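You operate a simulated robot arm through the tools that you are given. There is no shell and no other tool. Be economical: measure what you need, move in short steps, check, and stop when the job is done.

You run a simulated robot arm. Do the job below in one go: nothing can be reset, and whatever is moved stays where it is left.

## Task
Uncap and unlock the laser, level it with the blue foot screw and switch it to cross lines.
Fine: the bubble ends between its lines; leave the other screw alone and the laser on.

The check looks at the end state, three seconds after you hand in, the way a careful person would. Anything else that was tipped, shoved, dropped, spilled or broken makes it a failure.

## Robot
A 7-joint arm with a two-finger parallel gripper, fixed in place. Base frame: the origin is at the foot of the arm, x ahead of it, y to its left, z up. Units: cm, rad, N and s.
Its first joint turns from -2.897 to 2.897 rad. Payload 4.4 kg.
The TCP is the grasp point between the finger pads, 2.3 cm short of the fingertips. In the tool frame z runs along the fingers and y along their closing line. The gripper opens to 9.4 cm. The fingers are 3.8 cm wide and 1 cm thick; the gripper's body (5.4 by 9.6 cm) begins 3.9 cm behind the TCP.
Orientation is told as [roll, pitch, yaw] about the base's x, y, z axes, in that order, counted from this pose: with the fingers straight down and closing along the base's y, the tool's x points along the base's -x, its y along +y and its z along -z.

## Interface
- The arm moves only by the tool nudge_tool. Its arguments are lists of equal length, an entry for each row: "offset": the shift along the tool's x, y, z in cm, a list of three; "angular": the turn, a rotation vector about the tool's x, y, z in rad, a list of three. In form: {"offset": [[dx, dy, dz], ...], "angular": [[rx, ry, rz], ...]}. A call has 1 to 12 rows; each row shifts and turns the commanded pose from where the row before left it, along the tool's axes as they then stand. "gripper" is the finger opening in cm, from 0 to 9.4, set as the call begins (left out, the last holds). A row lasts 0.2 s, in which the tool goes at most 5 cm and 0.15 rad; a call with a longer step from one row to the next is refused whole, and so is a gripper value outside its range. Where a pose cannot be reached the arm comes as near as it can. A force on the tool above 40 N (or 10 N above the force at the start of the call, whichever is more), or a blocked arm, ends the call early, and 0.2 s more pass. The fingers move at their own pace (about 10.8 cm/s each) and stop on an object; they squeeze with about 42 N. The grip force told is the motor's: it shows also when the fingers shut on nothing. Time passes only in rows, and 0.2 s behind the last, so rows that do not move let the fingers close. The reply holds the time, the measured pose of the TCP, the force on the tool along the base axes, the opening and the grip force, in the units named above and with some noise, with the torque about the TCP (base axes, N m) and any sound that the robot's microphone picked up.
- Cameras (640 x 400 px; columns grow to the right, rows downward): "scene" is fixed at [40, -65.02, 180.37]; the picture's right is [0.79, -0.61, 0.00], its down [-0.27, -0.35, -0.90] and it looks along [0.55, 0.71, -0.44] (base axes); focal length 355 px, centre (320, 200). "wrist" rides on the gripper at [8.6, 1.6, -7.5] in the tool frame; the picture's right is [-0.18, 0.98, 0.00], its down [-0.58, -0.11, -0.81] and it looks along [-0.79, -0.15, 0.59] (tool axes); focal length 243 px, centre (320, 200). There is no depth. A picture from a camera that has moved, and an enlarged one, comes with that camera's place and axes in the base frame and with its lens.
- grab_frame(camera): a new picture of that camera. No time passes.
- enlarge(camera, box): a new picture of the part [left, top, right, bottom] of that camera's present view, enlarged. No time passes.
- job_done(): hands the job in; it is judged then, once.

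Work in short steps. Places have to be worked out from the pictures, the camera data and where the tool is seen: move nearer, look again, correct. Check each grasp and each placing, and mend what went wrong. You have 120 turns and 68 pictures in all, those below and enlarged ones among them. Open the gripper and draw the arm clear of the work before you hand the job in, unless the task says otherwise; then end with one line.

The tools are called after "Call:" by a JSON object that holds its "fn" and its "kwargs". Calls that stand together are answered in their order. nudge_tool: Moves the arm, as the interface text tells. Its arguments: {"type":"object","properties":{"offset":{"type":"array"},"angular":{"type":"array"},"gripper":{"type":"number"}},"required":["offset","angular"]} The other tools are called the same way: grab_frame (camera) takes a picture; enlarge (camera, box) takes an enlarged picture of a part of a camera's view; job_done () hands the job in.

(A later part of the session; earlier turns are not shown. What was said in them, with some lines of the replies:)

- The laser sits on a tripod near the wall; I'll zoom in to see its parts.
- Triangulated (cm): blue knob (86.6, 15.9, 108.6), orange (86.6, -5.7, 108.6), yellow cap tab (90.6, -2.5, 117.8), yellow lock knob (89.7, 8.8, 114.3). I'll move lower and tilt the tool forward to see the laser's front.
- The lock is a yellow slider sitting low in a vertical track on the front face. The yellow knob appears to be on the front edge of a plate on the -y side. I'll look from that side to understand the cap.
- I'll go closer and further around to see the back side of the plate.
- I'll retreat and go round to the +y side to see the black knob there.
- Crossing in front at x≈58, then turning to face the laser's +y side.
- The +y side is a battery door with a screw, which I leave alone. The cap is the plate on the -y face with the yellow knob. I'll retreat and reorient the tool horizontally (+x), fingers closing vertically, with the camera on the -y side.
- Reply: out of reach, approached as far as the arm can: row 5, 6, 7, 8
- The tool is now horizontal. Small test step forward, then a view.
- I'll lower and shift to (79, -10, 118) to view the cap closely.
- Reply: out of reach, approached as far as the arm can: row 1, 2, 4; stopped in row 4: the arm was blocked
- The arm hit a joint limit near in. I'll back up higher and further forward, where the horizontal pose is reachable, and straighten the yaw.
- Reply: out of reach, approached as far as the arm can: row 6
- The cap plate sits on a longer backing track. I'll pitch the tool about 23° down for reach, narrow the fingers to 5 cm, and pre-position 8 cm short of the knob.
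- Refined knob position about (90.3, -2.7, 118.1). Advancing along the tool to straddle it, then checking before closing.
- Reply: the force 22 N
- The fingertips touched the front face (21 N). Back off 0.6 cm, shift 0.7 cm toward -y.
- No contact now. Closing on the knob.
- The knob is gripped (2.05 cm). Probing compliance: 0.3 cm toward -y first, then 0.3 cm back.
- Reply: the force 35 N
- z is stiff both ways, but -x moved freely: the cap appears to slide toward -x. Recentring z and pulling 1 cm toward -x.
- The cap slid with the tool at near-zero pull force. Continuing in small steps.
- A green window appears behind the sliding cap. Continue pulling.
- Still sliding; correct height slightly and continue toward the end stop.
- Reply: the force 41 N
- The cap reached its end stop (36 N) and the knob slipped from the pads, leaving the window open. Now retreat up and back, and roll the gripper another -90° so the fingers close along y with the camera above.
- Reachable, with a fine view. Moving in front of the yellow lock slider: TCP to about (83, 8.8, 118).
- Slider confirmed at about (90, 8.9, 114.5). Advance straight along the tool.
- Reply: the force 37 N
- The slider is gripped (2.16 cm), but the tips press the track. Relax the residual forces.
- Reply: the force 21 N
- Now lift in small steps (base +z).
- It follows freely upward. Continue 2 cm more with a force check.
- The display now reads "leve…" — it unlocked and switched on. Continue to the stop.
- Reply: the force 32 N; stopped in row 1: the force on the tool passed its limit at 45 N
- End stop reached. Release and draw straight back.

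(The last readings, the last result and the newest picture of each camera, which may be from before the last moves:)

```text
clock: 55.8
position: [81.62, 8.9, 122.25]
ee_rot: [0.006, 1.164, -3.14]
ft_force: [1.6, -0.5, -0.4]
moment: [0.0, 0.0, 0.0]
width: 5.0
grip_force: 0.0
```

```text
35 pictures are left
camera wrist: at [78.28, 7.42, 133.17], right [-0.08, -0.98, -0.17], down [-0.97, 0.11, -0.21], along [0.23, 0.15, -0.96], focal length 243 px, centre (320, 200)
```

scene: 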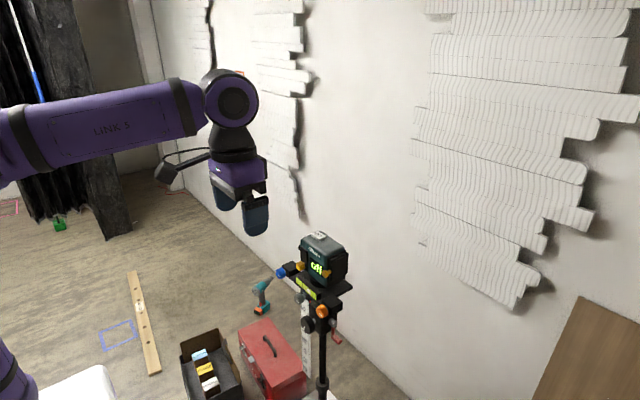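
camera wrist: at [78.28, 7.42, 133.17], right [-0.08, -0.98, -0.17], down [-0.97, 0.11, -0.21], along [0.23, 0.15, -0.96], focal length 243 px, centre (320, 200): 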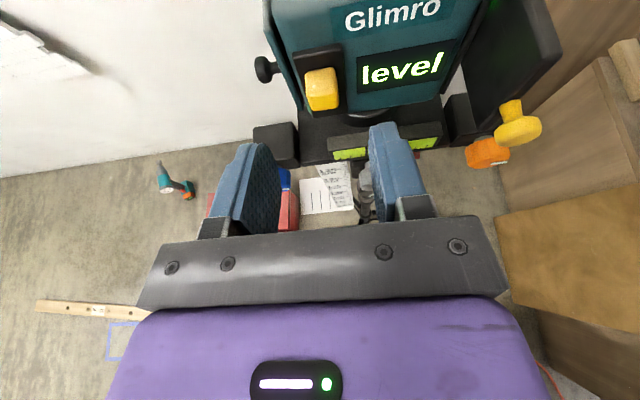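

Slider is up at its end; display reads "level". Next go in front of the blue knob at (86.6, 15.9, 108.6): shift +y and lower to test reach.

Call:
{"fn": "nudge_tool", "kwargs": {"offset": [[0, -3.5, 0], [0, -3.5, 0], [-3.2, 0, 1.0], [-3.2, 0, 1.0], [-3.2, 0, 1.0], [0, 0, 0]], "angular": [[0, 0, 0], [0, 0, 0], [0, 0, 0], [0, 0, 0], [0, 0, 0], [0, 0, 0]]}}

Call:
{"fn": "grab_frame", "kwargs": {"camera": "wrist"}}

```text
clock: 57.2
position: [80.62, 15.93, 112.3]
ee_rot: [0.006, 1.163, -3.138]
ft_force: [0.7, -0.5, 0.5]
moment: [0.01, -0.03, 0.03]
width: 5.02
grip_force: 0.1
```

```text
34 pictures are left
camera wrist: at [77.27, 14.45, 123.15], right [-0.08, -0.98, -0.17], down [-0.97, 0.11, -0.22], along [0.23, 0.15, -0.96], focal length 243 px, centre (320, 200)
```

wrist: 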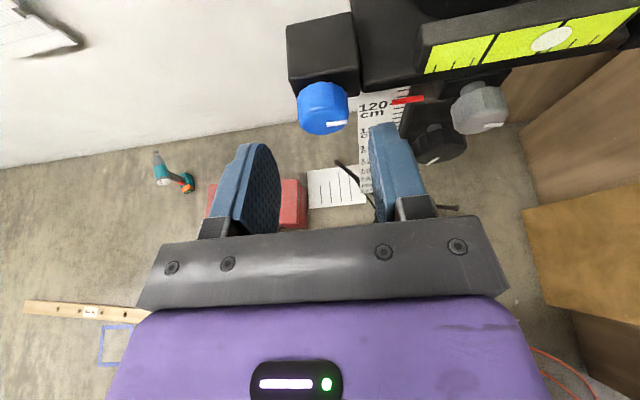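

Reachable and the vial is visible too. Knob confirmed at about (86.8, 16.0, 108.6). Advance to straddle it.

Call:
{"fn": "nudge_tool", "kwargs": {"offset": [[-0.3, 0, 1.7], [-0.3, 0, 1.7], [-0.3, 0, 1.4], [0, 0, 0]], "angular": [[0, 0, 0], [0, 0, 0], [0, 0, 0], [0, 0, 0]]}}

Call:
{"fn": "grab_frame", "kwargs": {"camera": "wrist"}}

```text
clock: 58.2
position: [84.88, 15.66, 109.58]
ee_rot: [0.004, 1.165, -3.138]
ft_force: [0.2, 0.3, -0.2]
moment: [0.01, 0.01, 0.03]
width: 5.02
grip_force: 0.0
```

```text
33 pictures are left
camera wrist: at [81.5, 14.21, 120.42], right [-0.08, -0.98, -0.17], down [-0.97, 0.11, -0.21], along [0.23, 0.15, -0.96], focal length 243 px, centre (320, 200)
```

wrist: 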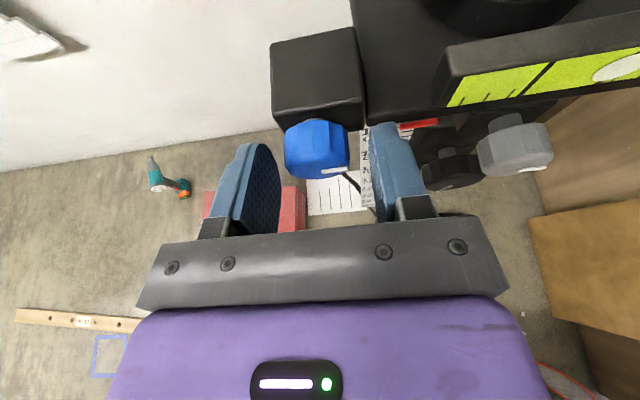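

Shift +0.35 cm in y and close.

Call:
{"fn": "nudge_tool", "kwargs": {"offset": [[0, -0.35, 0.3], [0, 0, 0]], "angular": [[0, 0, 0], [0, 0, 0]]}}

Call:
{"fn": "nudge_tool", "kwargs": {"offset": [[0, 0, 0], [0, 0, 0]], "angular": [[0, 0, 0], [0, 0, 0]], "gripper": 0}}

Call:
{"fn": "enlarge", "kwargs": {"camera": "wrist", "box": [220, 10, 640, 220]}}

```text
clock: 58.8
position: [85.21, 16.09, 109.38]
ee_rot: [0.007, 1.165, -3.137]
ft_force: [0.1, -0.2, -0.6]
moment: [-0.01, 0.04, 0.01]
width: 4.99
grip_force: 0.1
```

```text
clock: 59.4
position: [85.03, 15.97, 109.37]
ee_rot: [0.007, 1.166, -3.14]
ft_force: [-3.9, -13.7, 0.3]
moment: [-0.12, 0.0, -0.39]
width: 3.35
grip_force: 45.0
```

```text
1.52 times, centred on (430, 115) of wrist
camera zoom: at [81.77, 14.41, 120.31], right [-0.08, -0.98, -0.17], down [-0.97, 0.11, -0.21], along [0.23, 0.14, -0.96], focal length 370 px, centre (152, 330)
```

zoom: 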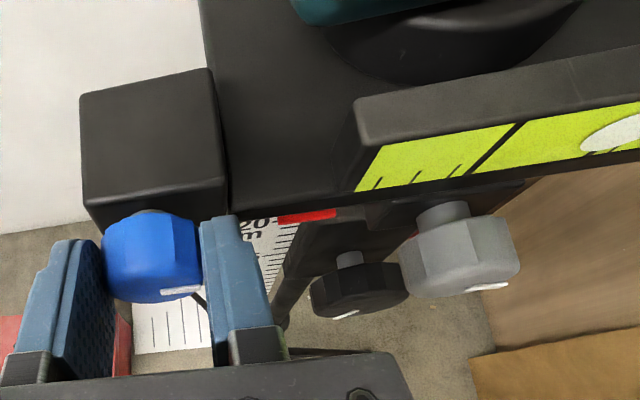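

Knob gripped (3.35 cm). Test turn of +0.3 rad about base x (the knob's axis), compensating the TCP offset from the axis.

Call:
{"fn": "nudge_tool", "kwargs": {"offset": [[0, 0.12, 0], [0, 0.077, 0], [0, 0.077, 0], [0, 0.077, 0], [0, 0, 0]], "angular": [[0, 0, 0], [0.0394, 0, 0.0919], [0.0394, 0, 0.0919], [0.0394, 0, 0.0919], [0, 0, 0]]}}

Call:
{"fn": "enlarge", "kwargs": {"camera": "wrist", "box": [220, 10, 640, 220]}}

Call:
{"fn": "enlarge", "kwargs": {"camera": "scene", "box": [275, 225, 355, 325]}}

```text
clock: 60.6
position: [85.17, 15.62, 109.31]
ee_rot: [-0.66, 1.069, 2.537]
ft_force: [4.9, -15.1, -2.7]
moment: [-0.13, 0.14, -0.35]
width: 3.31
grip_force: 44.5
```

```text
1.52 times, centred on (430, 115) of wrist
camera zoom: at [81.75, 11.01, 119.32], right [-0.08, -0.89, -0.45], down [-0.97, 0.17, -0.17], along [0.23, 0.42, -0.88], focal length 370 px, centre (152, 330)
```

zoom: 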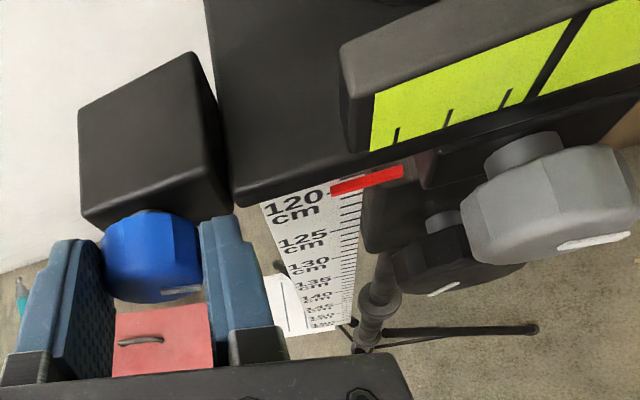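

```text
4.00 times, centred on (315, 275) of scene
camera zoom: at [40.0, -65.02, 180.37], right [0.79, -0.61, 0.0], down [-0.27, -0.35, -0.9], along [0.55, 0.71, -0.44], focal length 1419 px, centre (340, -100)
```

zoom: 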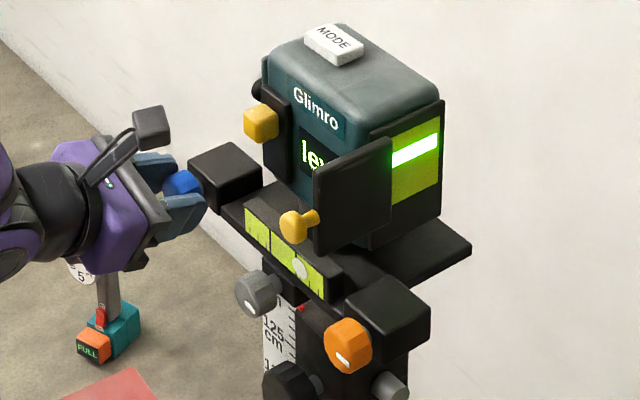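

The vial shows in the scene view; zoom on it.

Call:
{"fn": "enlarge", "kwargs": {"camera": "scene", "box": [330, 273, 362, 303]}}

Call:
{"fn": "enlarge", "kwargs": {"camera": "scene", "box": [296, 270, 328, 302]}}

```text
13.33 times, centred on (346, 288) of scene
camera zoom: at [40.0, -65.02, 180.37], right [0.79, -0.61, 0.0], down [-0.27, -0.35, -0.9], along [0.55, 0.71, -0.44], focal length 4729 px, centre (-27, -973)
```

zoom: 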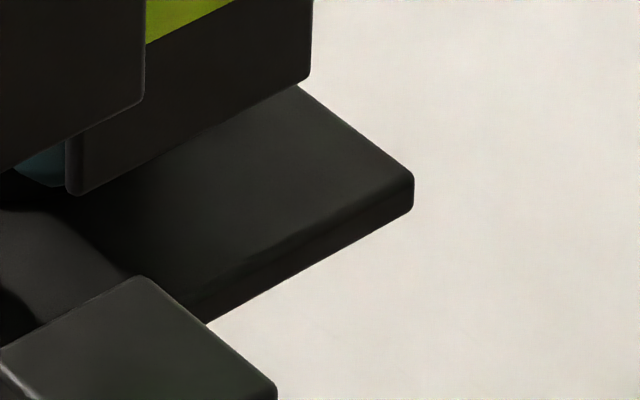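

```text
12.50 times, centred on (312, 286) of scene
camera zoom: at [40.0, -65.02, 180.37], right [0.79, -0.61, 0.0], down [-0.27, -0.35, -0.9], along [0.55, 0.71, -0.44], focal length 4433 px, centre (420, -875)
```

zoom: 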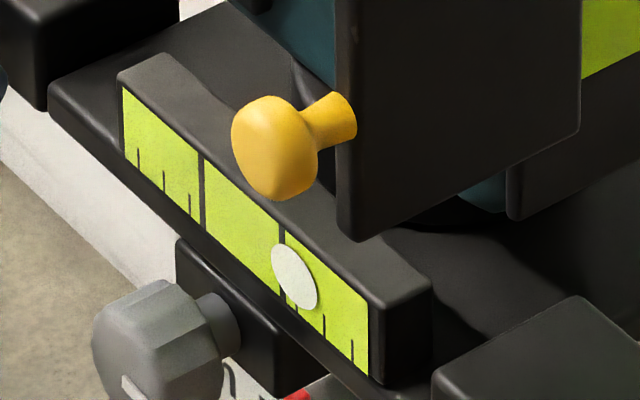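

Lines at columns 202 and 285, bubble at 294 (it was ~280): that was the wrong way. Turn back the other way by 0.9 rad, undoing plus 0.6.

Call:
{"fn": "nudge_tool", "kwargs": {"offset": [[0, 0.05, 0], [0, -0.077, 0], [0, -0.077, 0], [0, -0.077, 0], [0, -0.077, 0], [0, -0.077, 0], [0, -0.077, 0], [0, -0.077, 0], [0, -0.077, 0], [0, -0.077, 0], [0, 0, 0]], "angular": [[0, 0, 0], [-0.0394, 0, -0.0919], [-0.0394, 0, -0.0919], [-0.0394, 0, -0.0919], [-0.0394, 0, -0.0919], [-0.0394, 0, -0.0919], [-0.0394, 0, -0.0919], [-0.0394, 0, -0.0919], [-0.0394, 0, -0.0919], [-0.0394, 0, -0.0919], [0, 0, 0]]}}

Call:
{"fn": "enlarge", "kwargs": {"camera": "scene", "box": [296, 270, 328, 302]}}

```text
clock: 63.0
position: [85.05, 16.26, 109.29]
ee_rot: [1.049, 0.857, -2.223]
ft_force: [27.4, -25.3, 2.8]
moment: [-0.17, -0.09, -0.27]
width: 3.31
grip_force: 44.7
```

```text
12.50 times, centred on (312, 286) of scene
camera zoom: at [40.0, -65.02, 180.37], right [0.79, -0.61, 0.0], down [-0.27, -0.35, -0.9], along [0.55, 0.71, -0.44], focal length 4433 px, centre (420, -875)
```

zoom: 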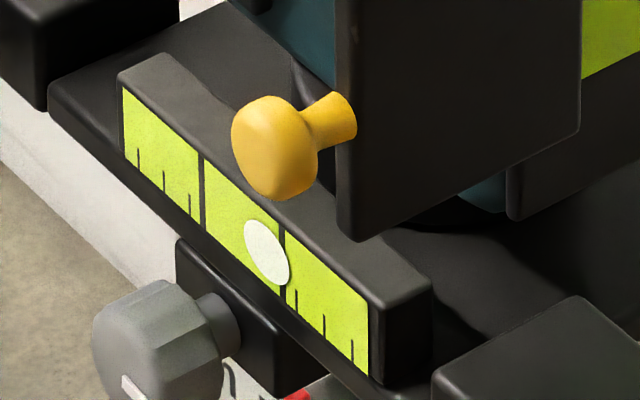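

Right direction (about 30 px/rad; 24 px to go). Relax side forces and turn 0.6 rad more.

Call:
{"fn": "nudge_tool", "kwargs": {"offset": [[0.08, 0.15, 0.18], [0, -0.077, 0], [0, -0.077, 0], [0, -0.077, 0], [0, -0.077, 0], [0, -0.077, 0], [0, -0.077, 0], [0, 0, 0]], "angular": [[0, 0, 0], [-0.0394, 0, -0.0919], [-0.0394, 0, -0.0919], [-0.0394, 0, -0.0919], [-0.0394, 0, -0.0919], [-0.0394, 0, -0.0919], [-0.0394, 0, -0.0919], [0, 0, 0]]}}

Call:
{"fn": "enlarge", "kwargs": {"camera": "scene", "box": [296, 270, 328, 302]}}

```text
clock: 64.8
position: [85.04, 16.53, 108.97]
ee_rot: [1.418, 0.333, -2.007]
ft_force: [-20.4, -16.2, -11.8]
moment: [0.07, 0.39, -0.67]
width: 3.31
grip_force: 44.4
```

```text
12.50 times, centred on (312, 286) of scene
camera zoom: at [40.0, -65.02, 180.37], right [0.79, -0.61, 0.0], down [-0.27, -0.35, -0.9], along [0.55, 0.71, -0.44], focal length 4433 px, centre (420, -875)
```

zoom: 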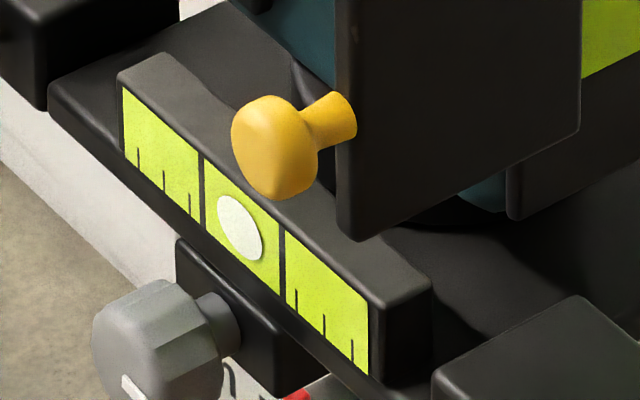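

Bubble is centred between its lines. Relax, open, and withdraw along -x.

Call:
{"fn": "nudge_tool", "kwargs": {"offset": [[-0.06, 0.05, -0.15], [0, 0, 0]], "angular": [[0, 0, 0], [0, 0, 0]]}}

Call:
{"fn": "nudge_tool", "kwargs": {"offset": [[0, 0, 0], [0, 0, 0], [0, 0, -1], [0, 0, -2], [0, 0, -3], [0, 0, 0]], "angular": [[0, 0, 0], [0, 0, 0], [0, 0, 0], [0, 0, 0], [0, 0, 0], [0, 0, 0]], "gripper": 5.5}}

Call:
{"fn": "enlarge", "kwargs": {"camera": "scene", "box": [296, 270, 328, 302]}}

Call:
{"fn": "grab_frame", "kwargs": {"camera": "scene"}}

```text
clock: 65.4
position: [84.99, 16.59, 108.94]
ee_rot: [1.417, 0.334, -2.003]
ft_force: [-6.0, -10.5, -24.3]
moment: [0.19, 0.63, -0.06]
width: 3.32
grip_force: 45.0
```

```text
clock: 66.8
position: [79.72, 19.0, 110.2]
ee_rot: [1.42, 0.335, -2.006]
ft_force: [-0.7, -0.3, -0.6]
moment: [0.03, 0.05, 0.03]
width: 5.5
grip_force: 0.1
```

```text
12.50 times, centred on (312, 286) of scene
camera zoom: at [40.0, -65.02, 180.37], right [0.79, -0.61, 0.0], down [-0.27, -0.35, -0.9], along [0.55, 0.71, -0.44], focal length 4433 px, centre (420, -875)
```

zoom: 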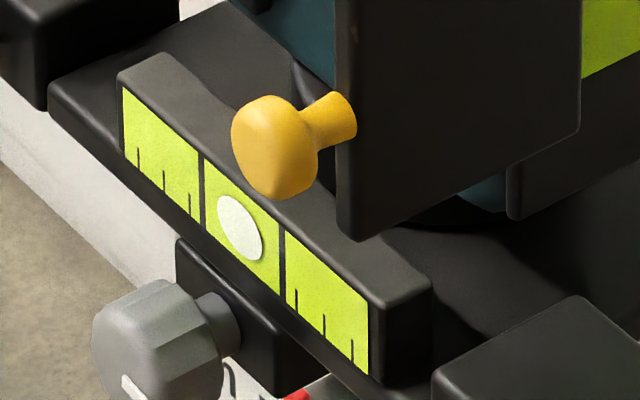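

```text
24 pictures are left
```

scene: 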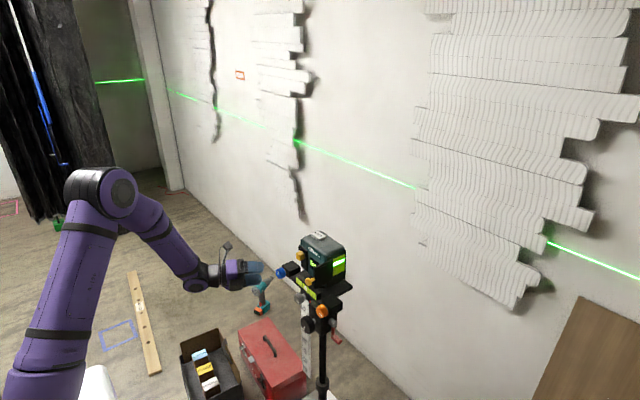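

The level line projects on the wall and the bubble holds. Now unroll the tool, raise it above the laser and head for the MODE button at about (95, 6.7, 124).

Call:
{"fn": "nudge_tool", "kwargs": {"offset": [[0, 0, -0.5], [0, 0, 0], [0, 0, 0], [0, 0, 0], [0, 0, 0], [0, 0, 0], [0, 0, 0], [0, 0, 0], [0, 0, 0], [0, 0, 0]], "angular": [[0, 0, 0], [0.0525, 0, 0.1225], [0.0525, 0, 0.1225], [0.0525, 0, 0.1225], [0.0525, 0, 0.1225], [0.0525, 0, 0.1225], [0.0525, 0, 0.1225], [0.0525, 0, 0.1225], [0.0525, 0, 0.1225], [0.0525, 0, 0.1225]], "gripper": 0}}

Call:
{"fn": "nudge_tool", "kwargs": {"offset": [[4.05, 0, -1.7], [4.05, 0, -1.7], [4.05, 0, -1.7], [4.05, 0, -1.7], [4.05, 0, -1.7], [0, 0, 0]], "angular": [[0, 0, 0], [0, 0, 0], [0, 0, 0], [0, 0, 0], [0, 0, 0], [0, 0, 0]]}}

```text
clock: 69.0
position: [79.23, 18.98, 109.9]
ee_rot: [0.005, 1.163, -3.139]
ft_force: [0.1, 1.4, 0.0]
moment: [-0.02, 0.02, 0.01]
width: 0.01
grip_force: 42.6
```

```text
clock: 70.4
position: [79.11, 18.8, 131.75]
ee_rot: [0.009, 1.163, -3.135]
ft_force: [-0.2, 0.0, 0.6]
moment: [-0.02, 0.0, 0.05]
width: 0.0
grip_force: 42.2
```

Call:
{"fn": "nudge_tool", "kwargs": {"offset": [[0, 0, 0], [0, 0, 0], [0, 0, 0], [0, 0, 0], [0, 0, 0], [0, 0, 0], [2.46, 2.42, 0.3], [2.46, 2.42, 0.3], [2.46, 2.42, 0.3], [2.46, 2.42, 0.3], [2.46, 2.42, 0.3]], "angular": [[0, -0.133, 0], [0, -0.133, 0], [0, -0.133, 0], [0, -0.133, 0], [0, -0.133, 0], [0, -0.133, 0], [0, 0, 0], [0, 0, 0], [0, 0, 0], [0, 0, 0], [0, 0, 0]]}}

Call:
{"fn": "grab_frame", "kwargs": {"camera": "wrist"}}

Call:
{"fn": "enlarge", "kwargs": {"camera": "scene", "box": [265, 205, 375, 315]}}

```text
clock: 72.8
position: [90.9, 6.97, 135.14]
ee_rot: [0.003, 0.366, -3.142]
ft_force: [0.2, 0.2, 0.3]
moment: [-0.05, -0.02, -0.02]
width: 0.0
grip_force: 41.5
```

```text
23 pictures are left
camera wrist: at [96.37, 5.61, 145.08], right [-0.17, -0.98, -0.06], down [-0.83, 0.11, 0.54], along [-0.53, 0.15, -0.84], focal length 243 px, centre (320, 200)
```

wrist: 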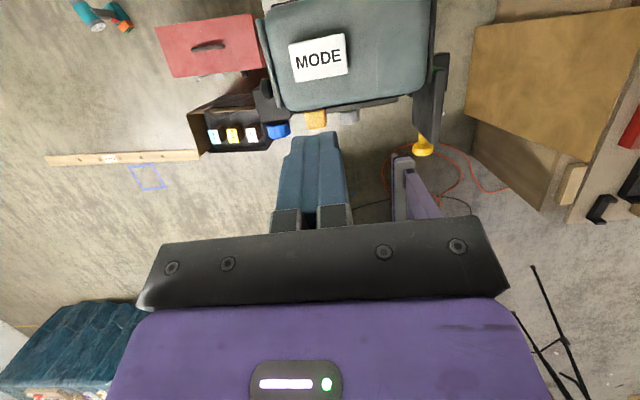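

```text
3.64 times, centred on (320, 260) of scene
camera zoom: at [40.0, -65.02, 180.37], right [0.79, -0.61, 0.0], down [-0.27, -0.35, -0.9], along [0.55, 0.71, -0.44], focal length 1290 px, centre (320, -18)
```

zoom: 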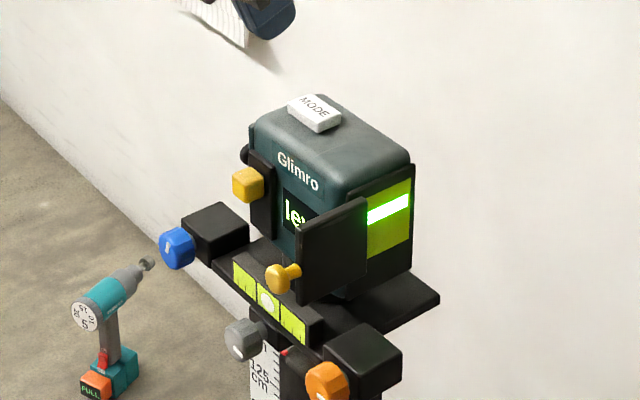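

Button is at about (95.3, 7.1, 124.2). Make the tool vertical and hover 2.5 cm above it.

Call:
{"fn": "nudge_tool", "kwargs": {"offset": [[0, 0, 0], [0, 0, 0], [0, 0, 0], [2.2, 0, 2.0], [2.2, 0, 2.0], [0, 0, 2.0], [0, 0, 0]], "angular": [[0, -0.122, 0], [0, -0.122, 0], [0, -0.122, 0], [0, 0, 0], [0, 0, 0], [0, 0, 0], [0, 0, 0]]}}

Call:
{"fn": "enlarge", "kwargs": {"camera": "scene", "box": [265, 205, 375, 315]}}

```text
clock: 74.4
position: [95.88, 6.83, 128.86]
ee_rot: [0.004, 0.001, 3.139]
ft_force: [-0.1, -0.2, 0.5]
moment: [-0.01, 0.02, 0.01]
width: 0.0
grip_force: 41.9
```

```text
3.64 times, centred on (320, 260) of scene
camera zoom: at [40.0, -65.02, 180.37], right [0.79, -0.61, 0.0], down [-0.27, -0.35, -0.9], along [0.55, 0.71, -0.44], focal length 1290 px, centre (320, -18)
```

zoom: 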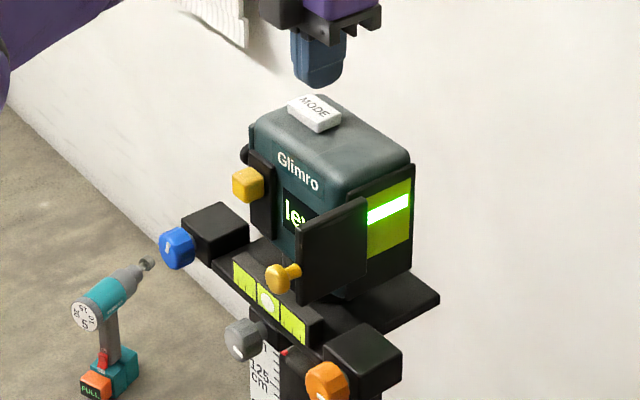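

Reachable and above the button. Lower 1.9 cm, then small presses while watching force and sound.

Call:
{"fn": "nudge_tool", "kwargs": {"offset": [[-0.5, 0, 0.9], [0, 0, 0.9], [0, 0, 0]], "angular": [[0, 0, 0], [0, 0, 0], [0, 0, 0]]}}

Call:
{"fn": "nudge_tool", "kwargs": {"offset": [[0, 0, 0.2], [0, 0, 0.2], [0, 0, 0]], "angular": [[0, 0, 0], [0, 0, 0], [0, 0, 0]]}}

```text
clock: 75.2
position: [95.37, 6.78, 127.2]
ee_rot: [0.003, 0.001, 3.14]
ft_force: [-0.1, 0.2, 0.4]
moment: [-0.03, -0.01, -0.02]
width: 0.0
grip_force: 42.1
```

```text
clock: 76.0
position: [95.15, 6.8, 126.84]
ee_rot: [0.004, -0.001, 3.14]
ft_force: [0.2, -0.2, -0.1]
moment: [-0.02, 0.01, -0.01]
width: 0.0
grip_force: 42.2
```

Call:
{"fn": "nudge_tool", "kwargs": {"offset": [[0, 0, 0.2], [0, 0, 0]], "angular": [[0, 0, 0], [0, 0, 0]]}}

Call:
{"fn": "nudge_tool", "kwargs": {"offset": [[0, 0, 0.2], [0, 0, 0]], "angular": [[0, 0, 0], [0, 0, 0]]}}

Call:
{"fn": "enlarge", "kwargs": {"camera": "scene", "box": [265, 205, 375, 315]}}

```text
clock: 76.6
position: [95.07, 6.81, 126.65]
ee_rot: [0.002, 0.0, 3.139]
ft_force: [-0.3, 0.1, 0.6]
moment: [-0.02, 0.02, 0.0]
width: 0.0
grip_force: 42.4
```

```text
clock: 77.2
position: [95.16, 6.97, 126.45]
ee_rot: [0.005, 0.001, 3.139]
ft_force: [-0.4, -0.9, 1.0]
moment: [-0.02, -0.01, 0.01]
width: 0.02
grip_force: 42.0
```

```text
3.64 times, centred on (320, 260) of scene
camera zoom: at [40.0, -65.02, 180.37], right [0.79, -0.61, 0.0], down [-0.27, -0.35, -0.9], along [0.55, 0.71, -0.44], focal length 1290 px, centre (320, -18)
```

zoom: 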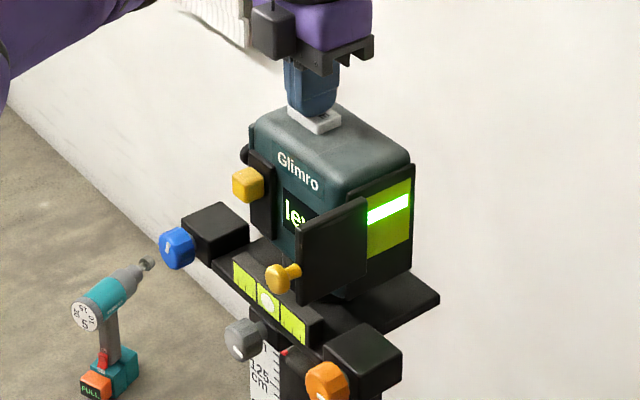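

Well placed and nearly touching. Press further in small steps.

Call:
{"fn": "nudge_tool", "kwargs": {"offset": [[0, 0, 0.2], [0, 0, 0]], "angular": [[0, 0, 0], [0, 0, 0]]}}

Call:
{"fn": "nudge_tool", "kwargs": {"offset": [[0, 0, 0.15], [0, 0, 0]], "angular": [[0, 0, 0], [0, 0, 0]]}}

```text
clock: 77.8
position: [95.32, 6.99, 126.22]
ee_rot: [0.004, 0.0, 3.138]
ft_force: [-1.7, 1.2, 1.8]
moment: [-0.01, -0.01, 0.04]
width: 0.01
grip_force: 42.1
heard: click
```

```text
clock: 78.4
position: [95.36, 6.95, 126.15]
ee_rot: [0.005, -0.001, 3.14]
ft_force: [-0.5, 1.6, 6.7]
moment: [0.02, 0.0, 0.0]
width: 0.01
grip_force: 42.0
```

A click was heard. Lift off and check the mode.

Call:
{"fn": "nudge_tool", "kwargs": {"offset": [[0, 0, -0.5], [0, 0, -1], [0, 0, 0]], "angular": [[0, 0, 0], [0, 0, 0], [0, 0, 0]]}}

Call:
{"fn": "grab_frame", "kwargs": {"camera": "scene"}}

Call:
{"fn": "enlarge", "kwargs": {"camera": "scene", "box": [285, 235, 350, 310]}}

```text
clock: 79.2
position: [95.28, 6.86, 127.49]
ee_rot: [0.002, 0.0, 3.137]
ft_force: [0.5, -0.3, 1.2]
moment: [0.02, -0.02, -0.01]
width: 0.01
grip_force: 41.8
```

```text
19 pictures are left
```

scene: 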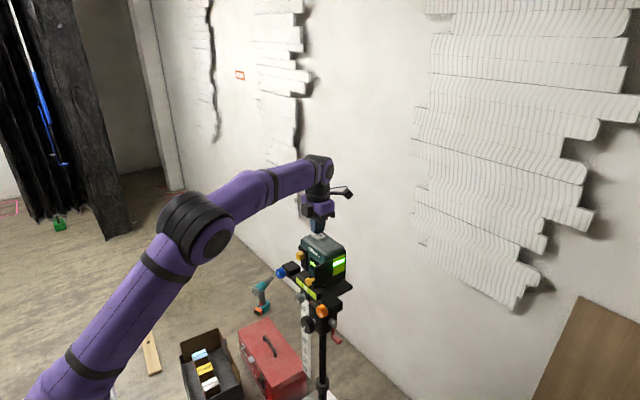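

```text
5.33 times, centred on (318, 272) of scene
camera zoom: at [40.0, -65.02, 180.37], right [0.79, -0.61, 0.0], down [-0.27, -0.35, -0.9], along [0.55, 0.71, -0.44], focal length 1892 px, centre (333, -187)
```

zoom: 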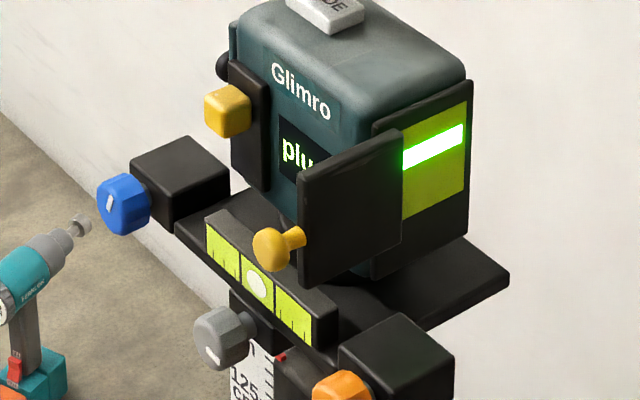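

Display now "plu(mb)". One more press should bring cross.

Call:
{"fn": "nudge_tool", "kwargs": {"offset": [[0, 0, 0.9], [0, 0, 0.3], [0, 0, 0.15], [0, 0, 0]], "angular": [[0, 0, 0], [0, 0, 0], [0, 0, 0], [0, 0, 0]]}}

```text
clock: 80.2
position: [95.13, 6.95, 126.33]
ee_rot: [0.002, -0.001, 3.14]
ft_force: [0.9, 0.7, 2.1]
moment: [0.05, -0.02, 0.01]
width: 0.0
grip_force: 42.1
heard: click
```

A click again; lift off and check.

Call:
{"fn": "nudge_tool", "kwargs": {"offset": [[0, 0, -0.5], [0, 0, -2], [0, 0, 0]], "angular": [[0, 0, 0], [0, 0, 0], [0, 0, 0]]}}

Call:
{"fn": "enlarge", "kwargs": {"camera": "scene", "box": [285, 235, 350, 310]}}

```text
clock: 81.0
position: [95.17, 7.12, 128.71]
ee_rot: [0.004, 0.001, 3.14]
ft_force: [0.1, -0.7, 0.2]
moment: [0.0, 0.01, 0.0]
width: 0.0
grip_force: 42.2
```

```text
5.33 times, centred on (318, 272) of scene
camera zoom: at [40.0, -65.02, 180.37], right [0.79, -0.61, 0.0], down [-0.27, -0.35, -0.9], along [0.55, 0.71, -0.44], focal length 1892 px, centre (333, -187)
```

zoom: 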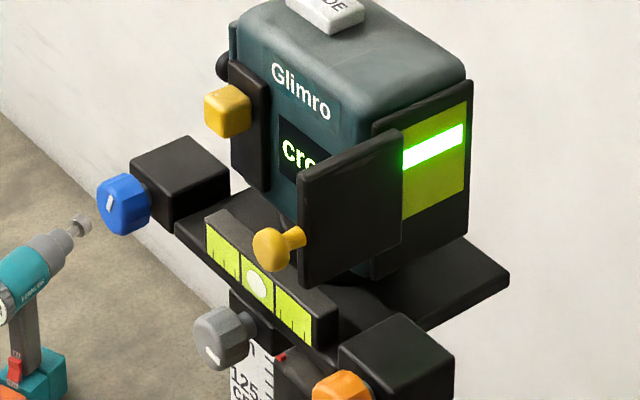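

Display reads "cro(ss)". Withdraw up and back, open the gripper, and do a final check.

Call:
{"fn": "nudge_tool", "kwargs": {"offset": [[0, 0, -4], [0, 0, -4], [-4, 0, -2], [-4, 0, 0], [-4, 0, 0], [-4, 0, 0], [-4, 0, 0], [-4, 0, 0], [-4, 0, 0], [0, 0, 0], [0, 0, 0], [0, 0, 0]], "angular": [[0, 0, 0], [0, 0, 0], [0, 0, 0], [0, 0, 0], [0, 0, 0], [0, 0, 0], [0, 0, 0], [0, 0, 0], [0, 0, 0], [0, 0, 0], [0, 0, 0], [0, 0, 0]], "gripper": 5}}

Call:
{"fn": "grab_frame", "kwargs": {"camera": "scene"}}

Call:
{"fn": "enlarge", "kwargs": {"camera": "scene", "box": [296, 270, 328, 302]}}

```text
clock: 83.6
position: [66.96, 7.25, 138.52]
ee_rot: [0.002, 0.0, 3.14]
ft_force: [0.4, -0.1, -0.4]
moment: [0.02, 0.01, 0.0]
width: 4.98
grip_force: 0.0
```

```text
16 pictures are left
```

scene: 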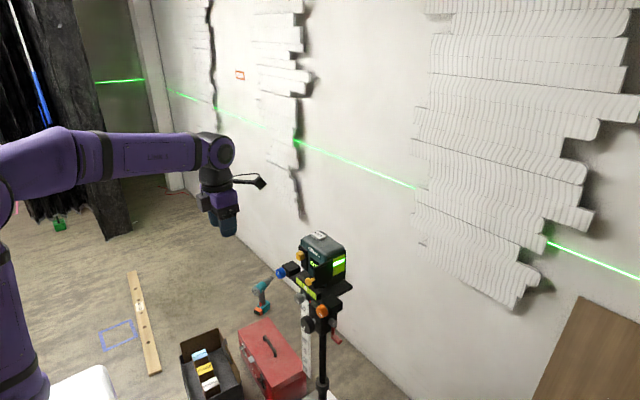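

```text
12.50 times, centred on (312, 286) of scene
camera zoom: at [40.0, -65.02, 180.37], right [0.79, -0.61, 0.0], down [-0.27, -0.35, -0.9], along [0.55, 0.71, -0.44], focal length 4433 px, centre (420, -875)
```

zoom: 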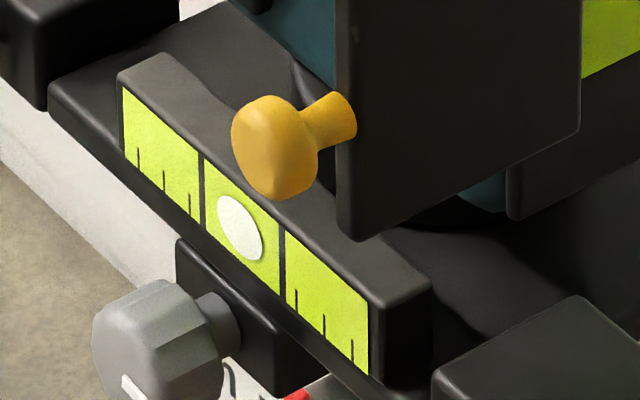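

The bubble is centred and the lines are on. I want to verify the cap is fully open and the vertical line exists, so I'll look from the -y side.

Call:
{"fn": "nudge_tool", "kwargs": {"offset": [[0, 4.6, 0], [0, 4.6, 0], [0, 4.6, 0], [0, 4.6, 0], [0, 4.6, 0], [0, 4.6, 0], [0, 4.6, 0]], "angular": [[0, 0, 0], [0, 0, 0], [0, 0, 0], [0, 0, 0], [0, 0, 0], [0, 0, 0], [0, 0, 0]]}}

Call:
{"fn": "nudge_tool", "kwargs": {"offset": [[0, 0, 0], [0, 0, 0], [0, 0, 0], [0, 0, 0], [0, 0, 0], [0, 0, 0], [0, 0, 0], [0, 0, 0], [0, 0, 0], [0, 0, 0], [0, 0, 0]], "angular": [[0, 0, 0.143], [0, 0, 0.143], [0, 0, 0.143], [0, 0, 0.143], [0, 0, 0.143], [0, 0, 0.143], [0, 0, 0.143], [0, 0, 0.143], [0, 0, 0.143], [0, 0, 0.143], [0, 0, 0.143]]}}

Call:
{"fn": "grab_frame", "kwargs": {"camera": "wrist"}}

```text
clock: 85.4
position: [63.01, -31.62, 139.02]
ee_rot: [-0.001, -0.002, 2.97]
ft_force: [-0.7, -1.4, -0.8]
moment: [0.1, 0.01, 0.0]
width: 5.0
grip_force: 0.1
out of reach, approached as far as the arm can: row 2, 3
stopped in row 7: the arm was blocked; the commanded pose is now the measured one
```

```text
clock: 87.8
position: [63.17, -31.11, 138.98]
ee_rot: [0.001, 0.004, 1.401]
ft_force: [1.1, -0.1, -0.6]
moment: [0.03, 0.02, -0.02]
width: 5.03
grip_force: 0.0
```

```text
14 pictures are left
camera wrist: at [60.08, -39.24, 146.52], right [-0.94, 0.35, 0.0], down [0.21, 0.56, 0.8], along [0.28, 0.75, -0.59], focal length 243 px, centre (320, 200)
```

wrist: 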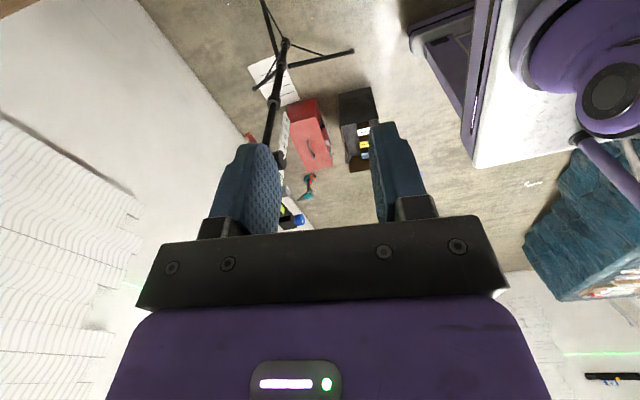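

Call:
{"fn": "nudge_tool", "kwargs": {"offset": [[-0.7, -4.1, 0], [-0.7, -4.1, 0], [-0.7, -4.1, 0], [-0.7, -4.1, 0], [-0.7, -4.1, 0], [0, 0, 0]], "angular": [[0, 0, 0], [0, 0, 0], [0, 0, 0], [0, 0, 0], [0, 0, 0], [0, 0, 0]]}}

Call:
{"fn": "grab_frame", "kwargs": {"camera": "wrist"}}

```text
clock: 89.2
position: [83.97, -31.1, 139.05]
ee_rot: [0.002, 0.005, 1.403]
ft_force: [0.4, -0.4, -0.1]
moment: [0.03, -0.01, -0.01]
width: 5.01
grip_force: 0.0
```

```text
13 pictures are left
camera wrist: at [80.98, -39.23, 146.38], right [-0.94, 0.35, 0.0], down [0.21, 0.56, 0.8], along [0.28, 0.75, -0.59], focal length 243 px, centre (320, 200)
```

wrist: 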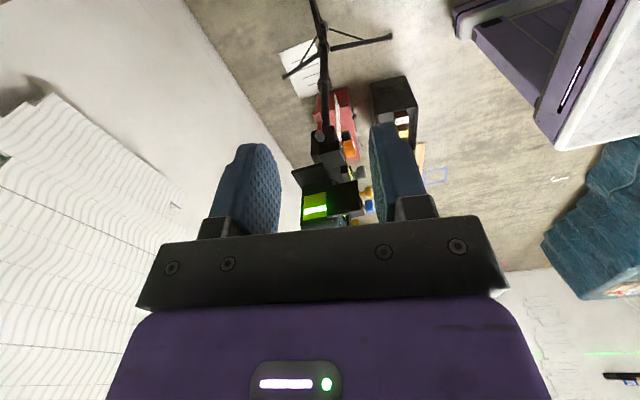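

Call:
{"fn": "enlarge", "kwargs": {"camera": "wrist", "box": [270, 130, 400, 230]}}

```text
4.00 times, centred on (335, 180) of wrist
camera zoom: at [80.98, -39.23, 146.38], right [-0.94, 0.35, 0.0], down [0.21, 0.56, 0.8], along [0.28, 0.75, -0.59], focal length 970 px, centre (260, 280)
```

zoom: 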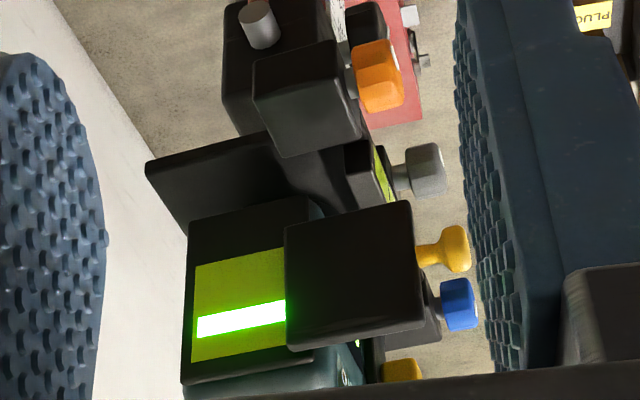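

The view from the -y side shows the window open with the cap at its end stop, the lines on, and nothing disturbed. The arm is clear and the gripper open, so I hand in.

Call:
{"fn": "job_done", "kwargs": {}}

```text
The job is handed in.
```

I slid the cap open to its stop, unlocked the laser and turned the blue screw until the bubble sat between its lines. The display reads "cro…" (partly hidden by the cap, taken as cross). The laser is on and its horizontal line shows on the wall, but I never saw the vertical line, and I didn't touch the orange screw.
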